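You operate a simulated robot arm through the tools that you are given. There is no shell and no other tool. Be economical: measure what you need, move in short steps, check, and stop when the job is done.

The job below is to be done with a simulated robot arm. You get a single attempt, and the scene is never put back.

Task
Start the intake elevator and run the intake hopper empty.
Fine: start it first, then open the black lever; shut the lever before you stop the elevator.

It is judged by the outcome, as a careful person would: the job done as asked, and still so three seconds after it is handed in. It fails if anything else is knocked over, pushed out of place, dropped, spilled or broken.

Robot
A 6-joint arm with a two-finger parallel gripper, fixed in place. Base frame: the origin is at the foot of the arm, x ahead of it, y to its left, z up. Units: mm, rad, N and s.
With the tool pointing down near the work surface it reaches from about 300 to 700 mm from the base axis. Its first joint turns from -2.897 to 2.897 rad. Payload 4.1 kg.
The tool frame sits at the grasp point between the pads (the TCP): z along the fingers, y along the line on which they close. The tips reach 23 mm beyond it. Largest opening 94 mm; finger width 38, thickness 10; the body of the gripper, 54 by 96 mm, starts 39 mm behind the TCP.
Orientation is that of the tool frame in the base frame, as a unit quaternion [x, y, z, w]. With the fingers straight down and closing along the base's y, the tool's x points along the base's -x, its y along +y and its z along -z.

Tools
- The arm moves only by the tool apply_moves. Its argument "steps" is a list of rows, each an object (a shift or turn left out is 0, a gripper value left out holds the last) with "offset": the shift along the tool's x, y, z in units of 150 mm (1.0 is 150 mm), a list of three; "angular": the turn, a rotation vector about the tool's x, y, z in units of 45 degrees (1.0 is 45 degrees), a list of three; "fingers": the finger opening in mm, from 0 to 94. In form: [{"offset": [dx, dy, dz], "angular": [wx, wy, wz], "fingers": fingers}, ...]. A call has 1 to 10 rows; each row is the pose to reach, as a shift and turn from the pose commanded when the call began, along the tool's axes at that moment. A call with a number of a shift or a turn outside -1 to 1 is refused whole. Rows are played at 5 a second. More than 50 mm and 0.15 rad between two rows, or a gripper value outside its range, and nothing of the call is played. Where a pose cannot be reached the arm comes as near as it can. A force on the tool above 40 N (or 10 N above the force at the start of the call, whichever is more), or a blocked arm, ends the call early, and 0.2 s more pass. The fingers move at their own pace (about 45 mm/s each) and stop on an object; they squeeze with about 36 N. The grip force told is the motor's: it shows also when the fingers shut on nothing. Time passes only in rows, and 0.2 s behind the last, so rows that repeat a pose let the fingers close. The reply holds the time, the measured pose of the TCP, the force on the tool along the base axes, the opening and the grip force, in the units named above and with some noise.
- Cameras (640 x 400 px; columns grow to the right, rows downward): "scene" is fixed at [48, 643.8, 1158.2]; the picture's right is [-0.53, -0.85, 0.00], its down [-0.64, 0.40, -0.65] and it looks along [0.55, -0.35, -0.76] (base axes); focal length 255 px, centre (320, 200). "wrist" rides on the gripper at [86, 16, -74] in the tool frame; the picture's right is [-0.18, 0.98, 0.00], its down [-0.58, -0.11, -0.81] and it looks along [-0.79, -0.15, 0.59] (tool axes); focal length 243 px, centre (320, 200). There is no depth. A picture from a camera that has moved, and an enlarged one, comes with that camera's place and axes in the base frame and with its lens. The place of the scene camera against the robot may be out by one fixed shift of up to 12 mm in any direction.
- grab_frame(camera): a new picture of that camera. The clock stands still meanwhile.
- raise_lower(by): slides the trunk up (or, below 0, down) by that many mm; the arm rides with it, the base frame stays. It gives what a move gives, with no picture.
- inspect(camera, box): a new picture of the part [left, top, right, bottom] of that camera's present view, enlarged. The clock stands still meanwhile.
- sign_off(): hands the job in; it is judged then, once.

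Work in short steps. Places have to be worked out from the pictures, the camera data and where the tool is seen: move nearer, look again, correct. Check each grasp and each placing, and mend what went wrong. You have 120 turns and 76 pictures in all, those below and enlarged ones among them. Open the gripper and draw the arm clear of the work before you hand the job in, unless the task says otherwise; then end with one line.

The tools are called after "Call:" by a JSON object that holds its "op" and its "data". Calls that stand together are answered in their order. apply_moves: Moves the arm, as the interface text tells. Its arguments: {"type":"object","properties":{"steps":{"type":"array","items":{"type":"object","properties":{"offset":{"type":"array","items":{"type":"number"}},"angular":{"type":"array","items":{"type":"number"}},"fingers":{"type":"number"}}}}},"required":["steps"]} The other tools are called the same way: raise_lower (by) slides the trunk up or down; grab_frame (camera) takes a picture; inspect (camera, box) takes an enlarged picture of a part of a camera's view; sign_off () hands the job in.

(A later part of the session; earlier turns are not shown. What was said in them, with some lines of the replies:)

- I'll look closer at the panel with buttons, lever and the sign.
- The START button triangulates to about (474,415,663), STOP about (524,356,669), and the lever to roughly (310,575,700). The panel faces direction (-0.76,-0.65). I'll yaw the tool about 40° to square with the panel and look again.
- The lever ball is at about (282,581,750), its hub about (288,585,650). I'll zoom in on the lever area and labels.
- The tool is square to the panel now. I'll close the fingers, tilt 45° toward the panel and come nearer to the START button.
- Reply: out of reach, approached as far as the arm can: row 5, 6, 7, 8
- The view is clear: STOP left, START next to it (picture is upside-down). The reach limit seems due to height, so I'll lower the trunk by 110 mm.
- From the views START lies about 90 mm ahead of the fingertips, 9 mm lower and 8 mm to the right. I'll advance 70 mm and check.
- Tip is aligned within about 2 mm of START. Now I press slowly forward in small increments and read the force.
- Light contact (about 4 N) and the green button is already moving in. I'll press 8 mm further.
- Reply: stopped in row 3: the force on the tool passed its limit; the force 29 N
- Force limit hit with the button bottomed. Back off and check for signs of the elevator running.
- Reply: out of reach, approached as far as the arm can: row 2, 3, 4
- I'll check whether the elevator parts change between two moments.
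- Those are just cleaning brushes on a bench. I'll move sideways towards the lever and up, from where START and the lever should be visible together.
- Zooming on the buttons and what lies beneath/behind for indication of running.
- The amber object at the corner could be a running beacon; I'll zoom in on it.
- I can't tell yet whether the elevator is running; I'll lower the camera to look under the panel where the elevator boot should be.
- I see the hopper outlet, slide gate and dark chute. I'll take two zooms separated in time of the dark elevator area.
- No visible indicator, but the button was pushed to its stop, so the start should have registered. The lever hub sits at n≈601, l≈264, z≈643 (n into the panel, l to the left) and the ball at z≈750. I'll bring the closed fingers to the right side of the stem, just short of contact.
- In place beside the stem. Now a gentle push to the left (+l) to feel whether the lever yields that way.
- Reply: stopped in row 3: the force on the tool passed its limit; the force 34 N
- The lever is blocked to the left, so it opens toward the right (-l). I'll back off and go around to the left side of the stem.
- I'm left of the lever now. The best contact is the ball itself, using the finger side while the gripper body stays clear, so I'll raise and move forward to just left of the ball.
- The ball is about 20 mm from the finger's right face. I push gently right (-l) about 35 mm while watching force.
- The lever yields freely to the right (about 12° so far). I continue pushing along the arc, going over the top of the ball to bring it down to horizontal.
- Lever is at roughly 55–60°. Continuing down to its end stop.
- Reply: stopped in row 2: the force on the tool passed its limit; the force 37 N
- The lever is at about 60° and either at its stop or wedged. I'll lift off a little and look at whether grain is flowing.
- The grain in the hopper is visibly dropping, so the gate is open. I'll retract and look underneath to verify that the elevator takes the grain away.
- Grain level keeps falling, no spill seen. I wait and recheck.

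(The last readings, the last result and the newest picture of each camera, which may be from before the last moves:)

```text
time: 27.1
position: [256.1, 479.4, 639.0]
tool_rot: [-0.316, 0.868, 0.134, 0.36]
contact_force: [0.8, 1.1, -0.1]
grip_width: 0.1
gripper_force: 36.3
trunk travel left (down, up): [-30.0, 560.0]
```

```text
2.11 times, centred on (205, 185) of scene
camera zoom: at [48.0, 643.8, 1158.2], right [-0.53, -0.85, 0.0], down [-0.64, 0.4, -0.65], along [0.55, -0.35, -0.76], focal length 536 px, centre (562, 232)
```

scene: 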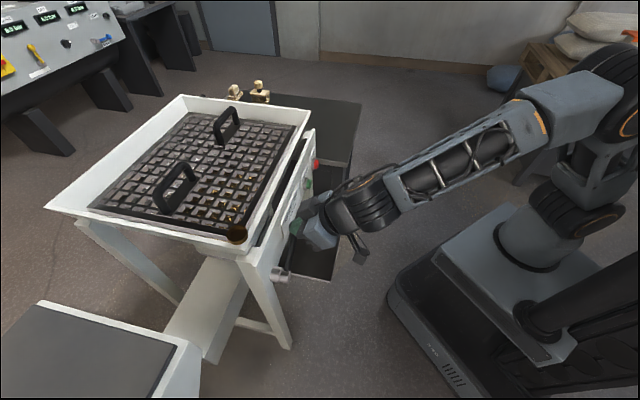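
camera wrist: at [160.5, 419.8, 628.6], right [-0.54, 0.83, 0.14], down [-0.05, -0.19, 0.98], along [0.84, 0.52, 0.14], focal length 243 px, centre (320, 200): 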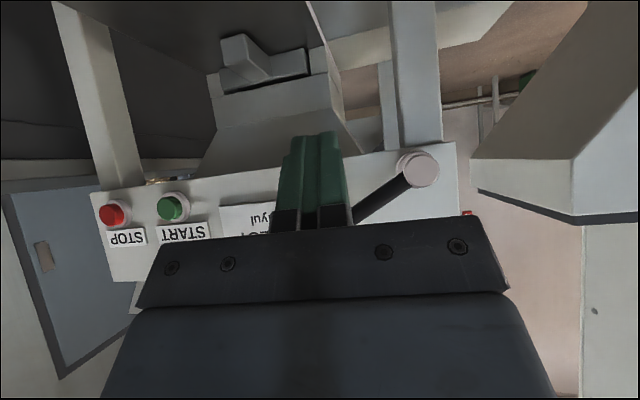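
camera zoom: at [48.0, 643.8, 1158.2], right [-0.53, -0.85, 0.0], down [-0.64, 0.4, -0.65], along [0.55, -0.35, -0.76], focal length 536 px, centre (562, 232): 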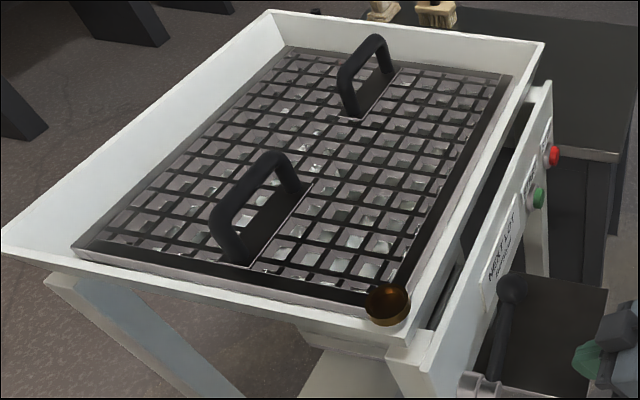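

The hopper looks nearly empty. I'll wait a bit more and zoom in for leftover grain.

Call:
{"op": "apply_moves", "data": {"steps": [{"offset": [0, 0, 0]}, {"offset": [0, 0, 0]}, {"offset": [0, 0, 0]}, {"offset": [0, 0, 0]}, {"offset": [0, 0, 0]}, {"offset": [0, 0, 0]}, {"offset": [0, 0, 0]}, {"offset": [0, 0, 0]}, {"offset": [0, 0, 0]}, {"offset": [0, 0, 0]}]}}

Call:
{"op": "inspect", "data": {"camera": "scene", "box": [180, 150, 280, 245]}}

Call:
{"op": "inspect", "data": {"camera": "wrist", "box": [60, 0, 360, 180]}}

```text
time: 29.3
position: [256.9, 479.3, 638.5]
tool_rot: [-0.317, 0.868, 0.134, 0.359]
contact_force: [-0.4, -0.1, 0.4]
grip_width: 0.0
gripper_force: 36.3
trunk travel left (down, up): [-30.0, 560.0]
```

```text
4.21 times, centred on (230, 198) of scene
camera zoom: at [48.0, 643.8, 1158.2], right [-0.53, -0.85, 0.0], down [-0.64, 0.4, -0.65], along [0.55, -0.35, -0.76], focal length 1072 px, centre (699, 210)
```

zoom: 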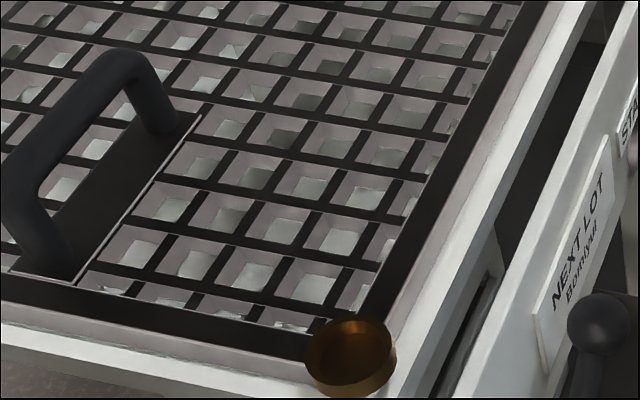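

```text
2.13 times, centred on (210, 90) of wrist
camera zoom: at [160.5, 419.8, 628.5], right [-0.54, 0.83, 0.14], down [-0.05, -0.19, 0.98], along [0.84, 0.52, 0.14], focal length 518 px, centre (555, 435)
```

zoom: 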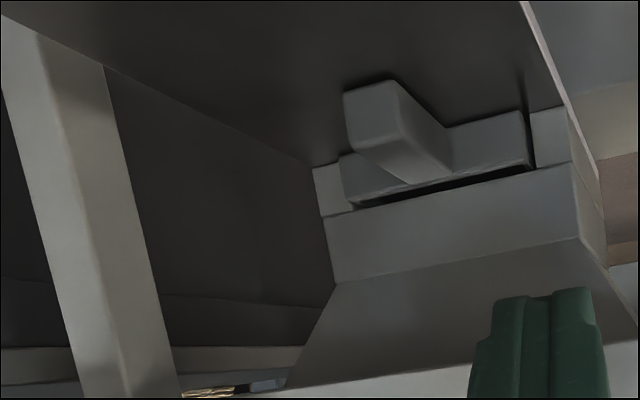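

The hopper floor is bare grey everywhere. Now I bring the fingers to the right and below the ball in order to push the lever back up.

Call:
{"op": "apply_moves", "data": {"steps": [{"offset": [-0.05, -0.2, -0.05]}, {"offset": [-0.094, -0.387, -0.094]}, {"offset": [-0.22, -0.387, 0.03]}, {"offset": [-0.35, -0.387, 0.16]}, {"offset": [-0.476, -0.387, 0.288]}, {"offset": [-0.476, -0.387, 0.288]}]}}

Call:
{"op": "grab_frame", "data": {"camera": "wrist"}}

Call:
{"op": "inspect", "data": {"camera": "scene", "box": [230, 140, 390, 290]}}

```text
time: 30.7
position: [357.1, 487.6, 656.7]
tool_rot: [-0.317, 0.868, 0.133, 0.359]
contact_force: [-0.9, -0.1, 0.1]
grip_width: 0.1
gripper_force: 35.8
trunk travel left (down, up): [-30.0, 560.0]
```

```text
27 pictures are left
camera wrist: at [260.4, 427.4, 648.0], right [-0.54, 0.83, 0.14], down [-0.05, -0.19, 0.98], along [0.84, 0.52, 0.14], focal length 243 px, centre (320, 200)
```

wrist: 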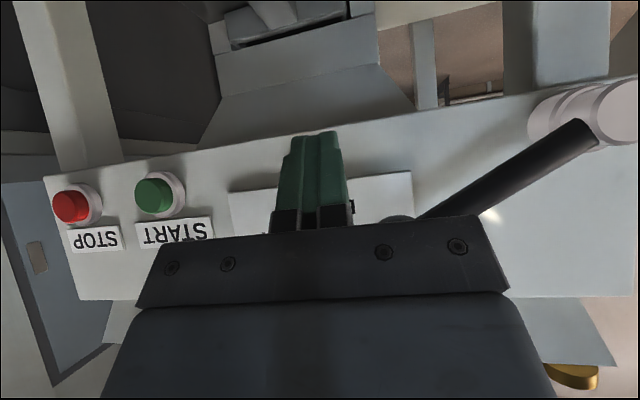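

```text
2.67 times, centred on (310, 215) of scene
camera zoom: at [48.0, 643.8, 1158.2], right [-0.53, -0.85, 0.0], down [-0.64, 0.4, -0.65], along [0.55, -0.35, -0.76], focal length 679 px, centre (347, 160)
```

zoom: 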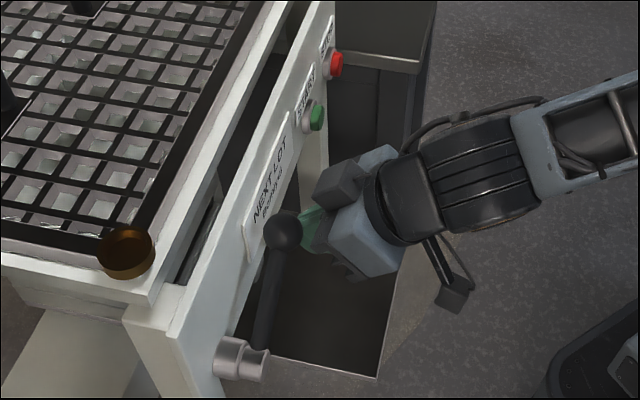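

The finger is right-below the ball. Push it back along the arc toward vertical.

Call:
{"op": "apply_moves", "data": {"steps": [{"offset": [-0.071, 0.087, -0.071]}, {"offset": [-0.14, 0.137, -0.14]}, {"offset": [-0.207, 0.187, -0.207]}, {"offset": [-0.262, 0.25, -0.262]}, {"offset": [-0.316, 0.32, -0.316]}, {"offset": [-0.355, 0.4, -0.355]}, {"offset": [-0.391, 0.487, -0.391]}]}}

Call:
{"op": "grab_frame", "data": {"camera": "wrist"}}

Call:
{"op": "inspect", "data": {"camera": "scene", "box": [230, 140, 390, 290]}}

```text
time: 32.3
position: [310.3, 543.7, 740.3]
tool_rot: [-0.317, 0.867, 0.134, 0.36]
contact_force: [0.6, -0.3, 0.0]
grip_width: 0.1
gripper_force: 36.1
trunk travel left (down, up): [-30.0, 560.0]
```

```text
25 pictures are left
camera wrist: at [213.2, 482.9, 731.3], right [-0.54, 0.83, 0.14], down [-0.05, -0.19, 0.98], along [0.84, 0.52, 0.14], focal length 243 px, centre (320, 200)
```

wrist: 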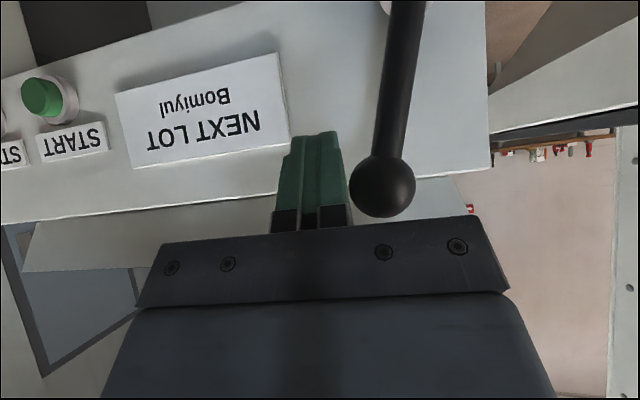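

```text
2.67 times, centred on (310, 215) of scene
camera zoom: at [48.0, 643.8, 1158.2], right [-0.53, -0.85, 0.0], down [-0.64, 0.4, -0.65], along [0.55, -0.35, -0.76], focal length 679 px, centre (347, 160)
```

zoom: 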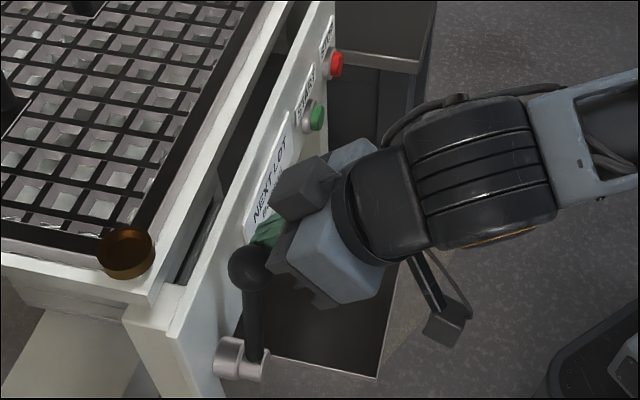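

The lever follows well, about 15° left to go. Push the rest until the stop is felt.

Call:
{"op": "apply_moves", "data": {"steps": [{"offset": [-0.02, 0.1, -0.02]}, {"offset": [-0.035, 0.18, -0.035]}, {"offset": [-0.043, 0.23, -0.043]}, {"offset": [-0.043, 0.27, -0.043]}, {"offset": [-0.043, 0.31, -0.043]}, {"offset": [-0.043, 0.35, -0.043]}]}}

Call:
{"op": "grab_frame", "data": {"camera": "wrist"}}

Call:
{"op": "inspect", "data": {"camera": "scene", "box": [200, 180, 360, 300]}}

```text
time: 33.2
position: [291.8, 563.7, 748.9]
tool_rot: [-0.312, 0.871, 0.125, 0.358]
contact_force: [12.1, -25.9, 2.5]
grip_width: 0.0
gripper_force: 36.4
trunk travel left (down, up): [-30.0, 560.0]
stopped in row 4: the force on the tool passed its limit (the readings are from after the stop); the commanded pose is now the measured one
```

```text
23 pictures are left
camera wrist: at [194.8, 504.9, 740.8], right [-0.52, 0.84, 0.12], down [-0.05, -0.18, 0.98], along [0.85, 0.51, 0.13], focal length 243 px, centre (320, 200)
```

wrist: 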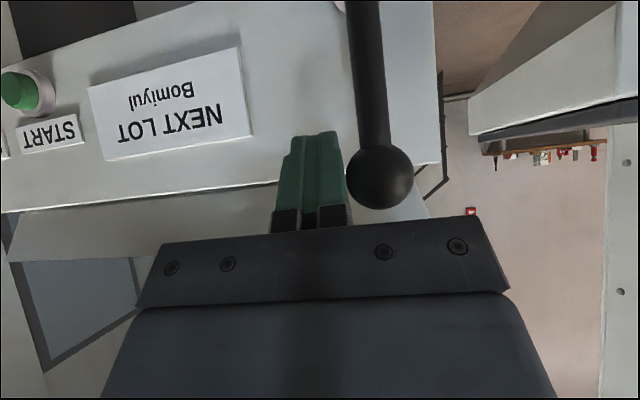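

```text
3.33 times, centred on (280, 240) of scene
camera zoom: at [48.0, 643.8, 1158.2], right [-0.53, -0.85, 0.0], down [-0.64, 0.4, -0.65], along [0.55, -0.35, -0.76], focal length 849 px, centre (453, 67)
```

zoom: 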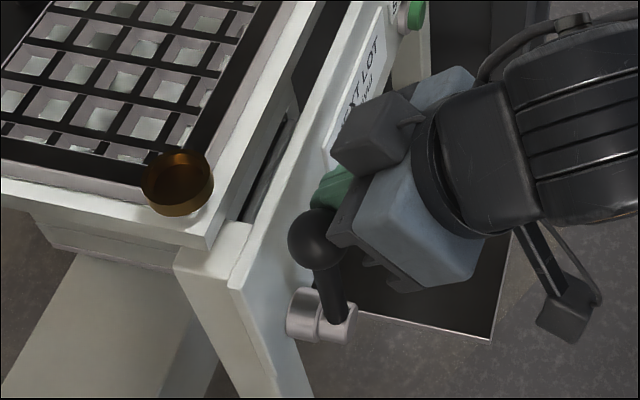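

The lever is back at its original upright position against its stop. I retract and look at it, then head for the STOP button.

Call:
{"op": "apply_moves", "data": {"steps": [{"offset": [0, -0.1, 0]}, {"offset": [0.19, -0.1, -0.19]}, {"offset": [0.38, -0.1, -0.38]}, {"offset": [0.43, -0.4, -0.33]}, {"offset": [0.5, -0.7, -0.26]}, {"offset": [0.6, -1.0, -0.16]}, {"offset": [0.6, -1.0, -0.16]}]}}

Call:
{"op": "grab_frame", "data": {"camera": "scene"}}

Call:
{"op": "inspect", "data": {"camera": "scene", "box": [80, 90, 330, 280]}}

```text
time: 34.8
position: [323.6, 399.8, 702.3]
tool_rot: [-0.316, 0.87, 0.127, 0.357]
contact_force: [-0.2, 0.5, -0.4]
grip_width: 0.0
gripper_force: 36.4
trunk travel left (down, up): [-30.0, 560.0]
```

```text
21 pictures are left
```

scene: 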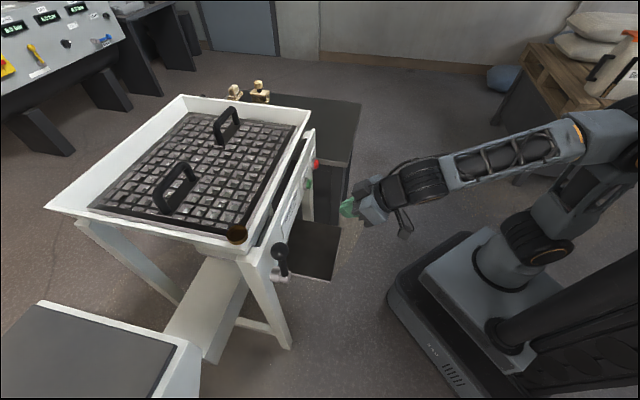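

```text
2.11 times, centred on (205, 185) of scene
camera zoom: at [48.0, 643.8, 1158.2], right [-0.53, -0.85, 0.0], down [-0.64, 0.4, -0.65], along [0.55, -0.35, -0.76], focal length 536 px, centre (562, 232)
```

zoom: 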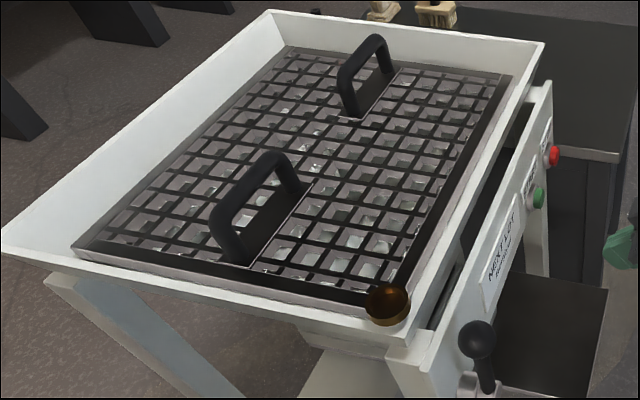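

Lever is upright as at the start and the hopper is empty. I continue sideways to in front of STOP.

Call:
{"op": "apply_moves", "data": {"steps": [{"offset": [0.05, -0.25, 0.05]}, {"offset": [0.1, -0.5, 0.1]}, {"offset": [0.15, -0.75, 0.15]}, {"offset": [0.198, -1.0, 0.198]}, {"offset": [0.198, -1.0, 0.198]}]}}

Call:
{"op": "grab_frame", "data": {"camera": "wrist"}}

```text
time: 36.0
position: [418.5, 283.8, 660.5]
tool_rot: [-0.315, 0.87, 0.127, 0.357]
contact_force: [-0.9, 0.4, 1.0]
grip_width: 0.0
gripper_force: 36.0
trunk travel left (down, up): [-30.0, 560.0]
```

```text
19 pictures are left
camera wrist: at [321.8, 224.9, 652.0], right [-0.53, 0.84, 0.13], down [-0.05, -0.18, 0.98], along [0.85, 0.51, 0.14], focal length 243 px, centre (320, 200)
```

wrist: 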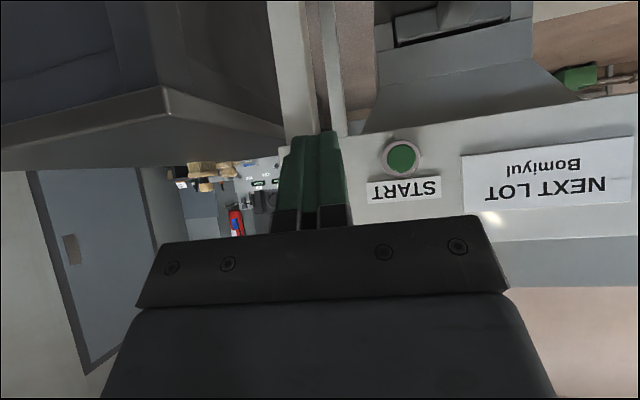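

START is seen right of the fingers; STOP is hidden behind them, ~14 mm further right. Advance 65 mm and shift, then check.

Call:
{"op": "apply_moves", "data": {"steps": [{"offset": [-0.1, -0.06, 0.1]}, {"offset": [-0.2, -0.09, 0.2]}, {"offset": [-0.306, -0.09, 0.306]}, {"offset": [-0.306, -0.09, 0.306]}]}}

Call:
{"op": "grab_frame", "data": {"camera": "wrist"}}

Call:
{"op": "inspect", "data": {"camera": "scene", "box": [260, 130, 420, 230]}}

```text
time: 37.0
position: [475.7, 314.8, 660.7]
tool_rot: [-0.315, 0.87, 0.127, 0.357]
contact_force: [0.2, -0.3, 0.0]
grip_width: 0.0
gripper_force: 36.0
trunk travel left (down, up): [-30.0, 560.0]
```

```text
18 pictures are left
camera wrist: at [380.2, 255.8, 652.0], right [-0.53, 0.84, 0.13], down [-0.05, -0.18, 0.98], along [0.85, 0.51, 0.14], focal length 243 px, centre (320, 200)
```

wrist: 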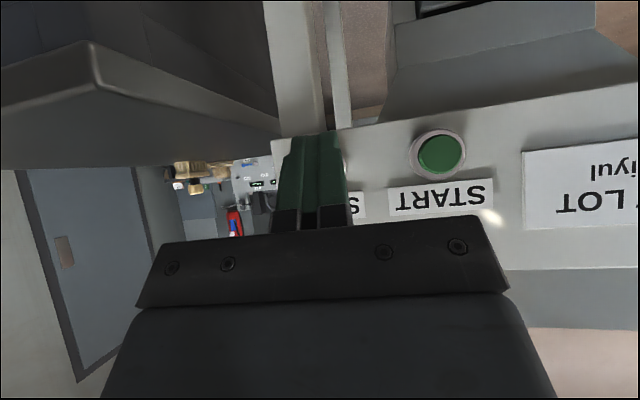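

```text
4.00 times, centred on (340, 180) of scene
camera zoom: at [48.0, 643.8, 1158.2], right [-0.53, -0.85, 0.0], down [-0.64, 0.4, -0.65], along [0.55, -0.35, -0.76], focal length 1019 px, centre (240, 280)
```

zoom: 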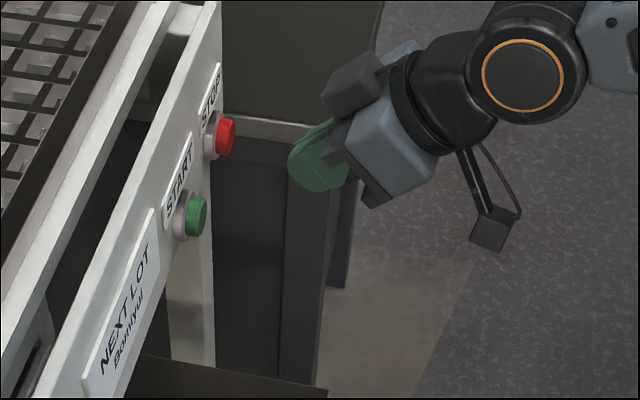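

Let me zoom to see how much of the STOP collar/label peeks out beside the fingers.

Call:
{"op": "inspect", "data": {"camera": "wrist", "box": [250, 100, 500, 240]}}

```text
2.56 times, centred on (375, 170) of wrist
camera zoom: at [380.2, 255.8, 652.0], right [-0.53, 0.84, 0.13], down [-0.05, -0.18, 0.98], along [0.85, 0.51, 0.14], focal length 621 px, centre (179, 277)
```

zoom: 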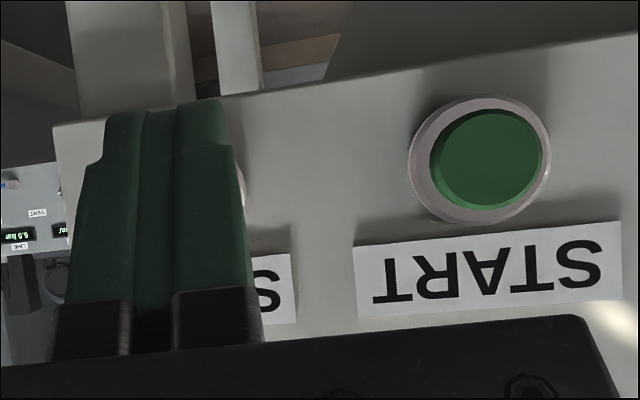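

STOP's centre is about 6 mm further right than my aim. I correct this and advance to press.

Call:
{"op": "apply_moves", "data": {"steps": [{"offset": [-0.08, -0.04, 0.08]}, {"offset": [-0.15, -0.04, 0.15]}, {"offset": [-0.18, -0.04, 0.18]}, {"offset": [-0.195, -0.04, 0.195]}, {"offset": [-0.205, -0.04, 0.205]}, {"offset": [-0.215, -0.04, 0.215]}, {"offset": [-0.225, -0.04, 0.225]}, {"offset": [-0.235, -0.04, 0.235]}]}}

Call:
{"op": "inspect", "data": {"camera": "scene", "box": [260, 130, 420, 230]}}

```text
time: 38.8
position: [517.5, 342.8, 659.5]
tool_rot: [-0.316, 0.87, 0.128, 0.358]
contact_force: [-17.6, -12.2, 3.1]
grip_width: 0.1
gripper_force: 36.1
trunk travel left (down, up): [-30.0, 560.0]
```

```text
4.00 times, centred on (340, 180) of scene
camera zoom: at [48.0, 643.8, 1158.2], right [-0.53, -0.85, 0.0], down [-0.64, 0.4, -0.65], along [0.55, -0.35, -0.76], focal length 1019 px, centre (240, 280)
```

zoom: 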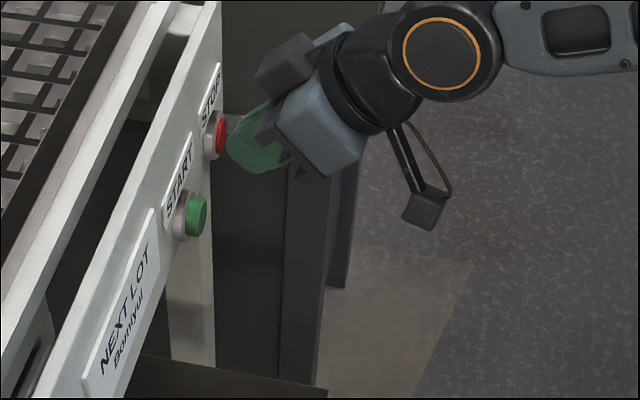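

STOP is clearly depressed with 21 N. A bit more to be sure it bottoms, then retract.

Call:
{"op": "apply_moves", "data": {"steps": [{"offset": [-0.012, 0, 0.012]}, {"offset": [-0.022, 0, 0.022]}, {"offset": [-0.03, 0, 0.03]}]}}

Call:
{"op": "apply_moves", "data": {"steps": [{"offset": [0.15, 0, -0.15]}, {"offset": [0.35, 0, -0.35]}, {"offset": [0.5, 0, -0.5], "fingers": 94}, {"offset": [0.5, 0, -0.5]}, {"offset": [0.5, 0, -0.5]}, {"offset": [0.5, 0, -0.5]}]}}

Call:
{"op": "grab_frame", "data": {"camera": "scene"}}

Call:
{"op": "grab_frame", "data": {"camera": "wrist"}}

```text
time: 39.2
position: [518.4, 342.2, 660.3]
tool_rot: [-0.316, 0.871, 0.126, 0.354]
contact_force: [-25.6, -19.5, 8.2]
grip_width: 0.2
gripper_force: 36.1
trunk travel left (down, up): [-30.0, 560.0]
stopped in row 2: the force on the tool passed its limit (the readings are from after the stop); the commanded pose is now the measured one
```

```text
time: 40.6
position: [437.0, 276.1, 660.9]
tool_rot: [-0.317, 0.871, 0.126, 0.354]
contact_force: [-0.6, -0.3, 0.4]
grip_width: 86.8
gripper_force: 0.1
trunk travel left (down, up): [-30.0, 560.0]
```

```text
14 pictures are left
```

scene: 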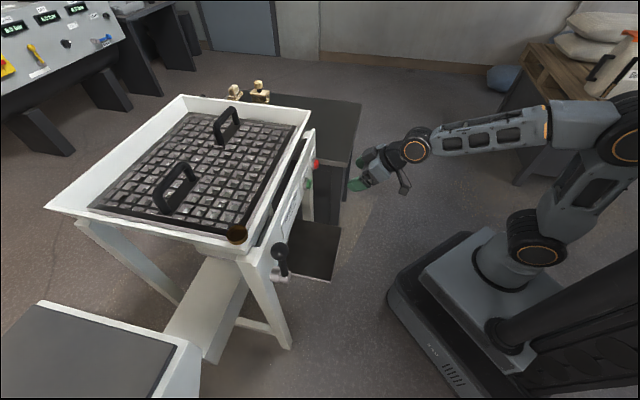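

```text
13 pictures are left
camera wrist: at [341.3, 216.0, 652.3], right [-0.53, 0.84, 0.13], down [-0.04, -0.17, 0.98], along [0.85, 0.51, 0.13], focal length 243 px, centre (320, 200)
```

wrist: 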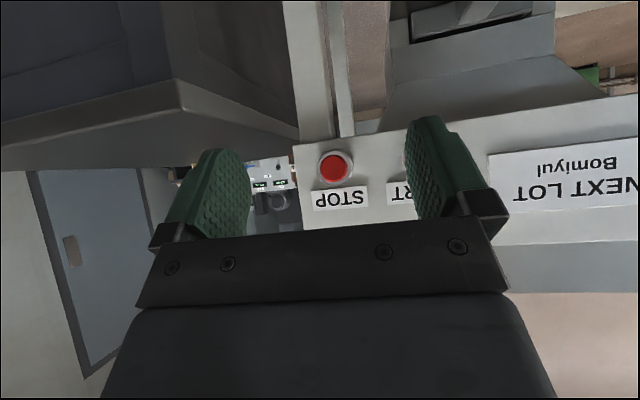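

The arm is clear of the panel with the gripper open. The lever is upright, the hopper is empty, and nothing else has moved, so I'm handing in.

Call:
{"op": "sign_off", "data": {}}

```text
The job is handed in.
```

I pressed START, opened the black lever and let the hopper run empty. Then I shut the lever, pressed STOP and drew the arm clear. I saw no light or motion that showed the elevator itself running, so I relied on START being pressed fully in. The grain ran out with no spill in view.
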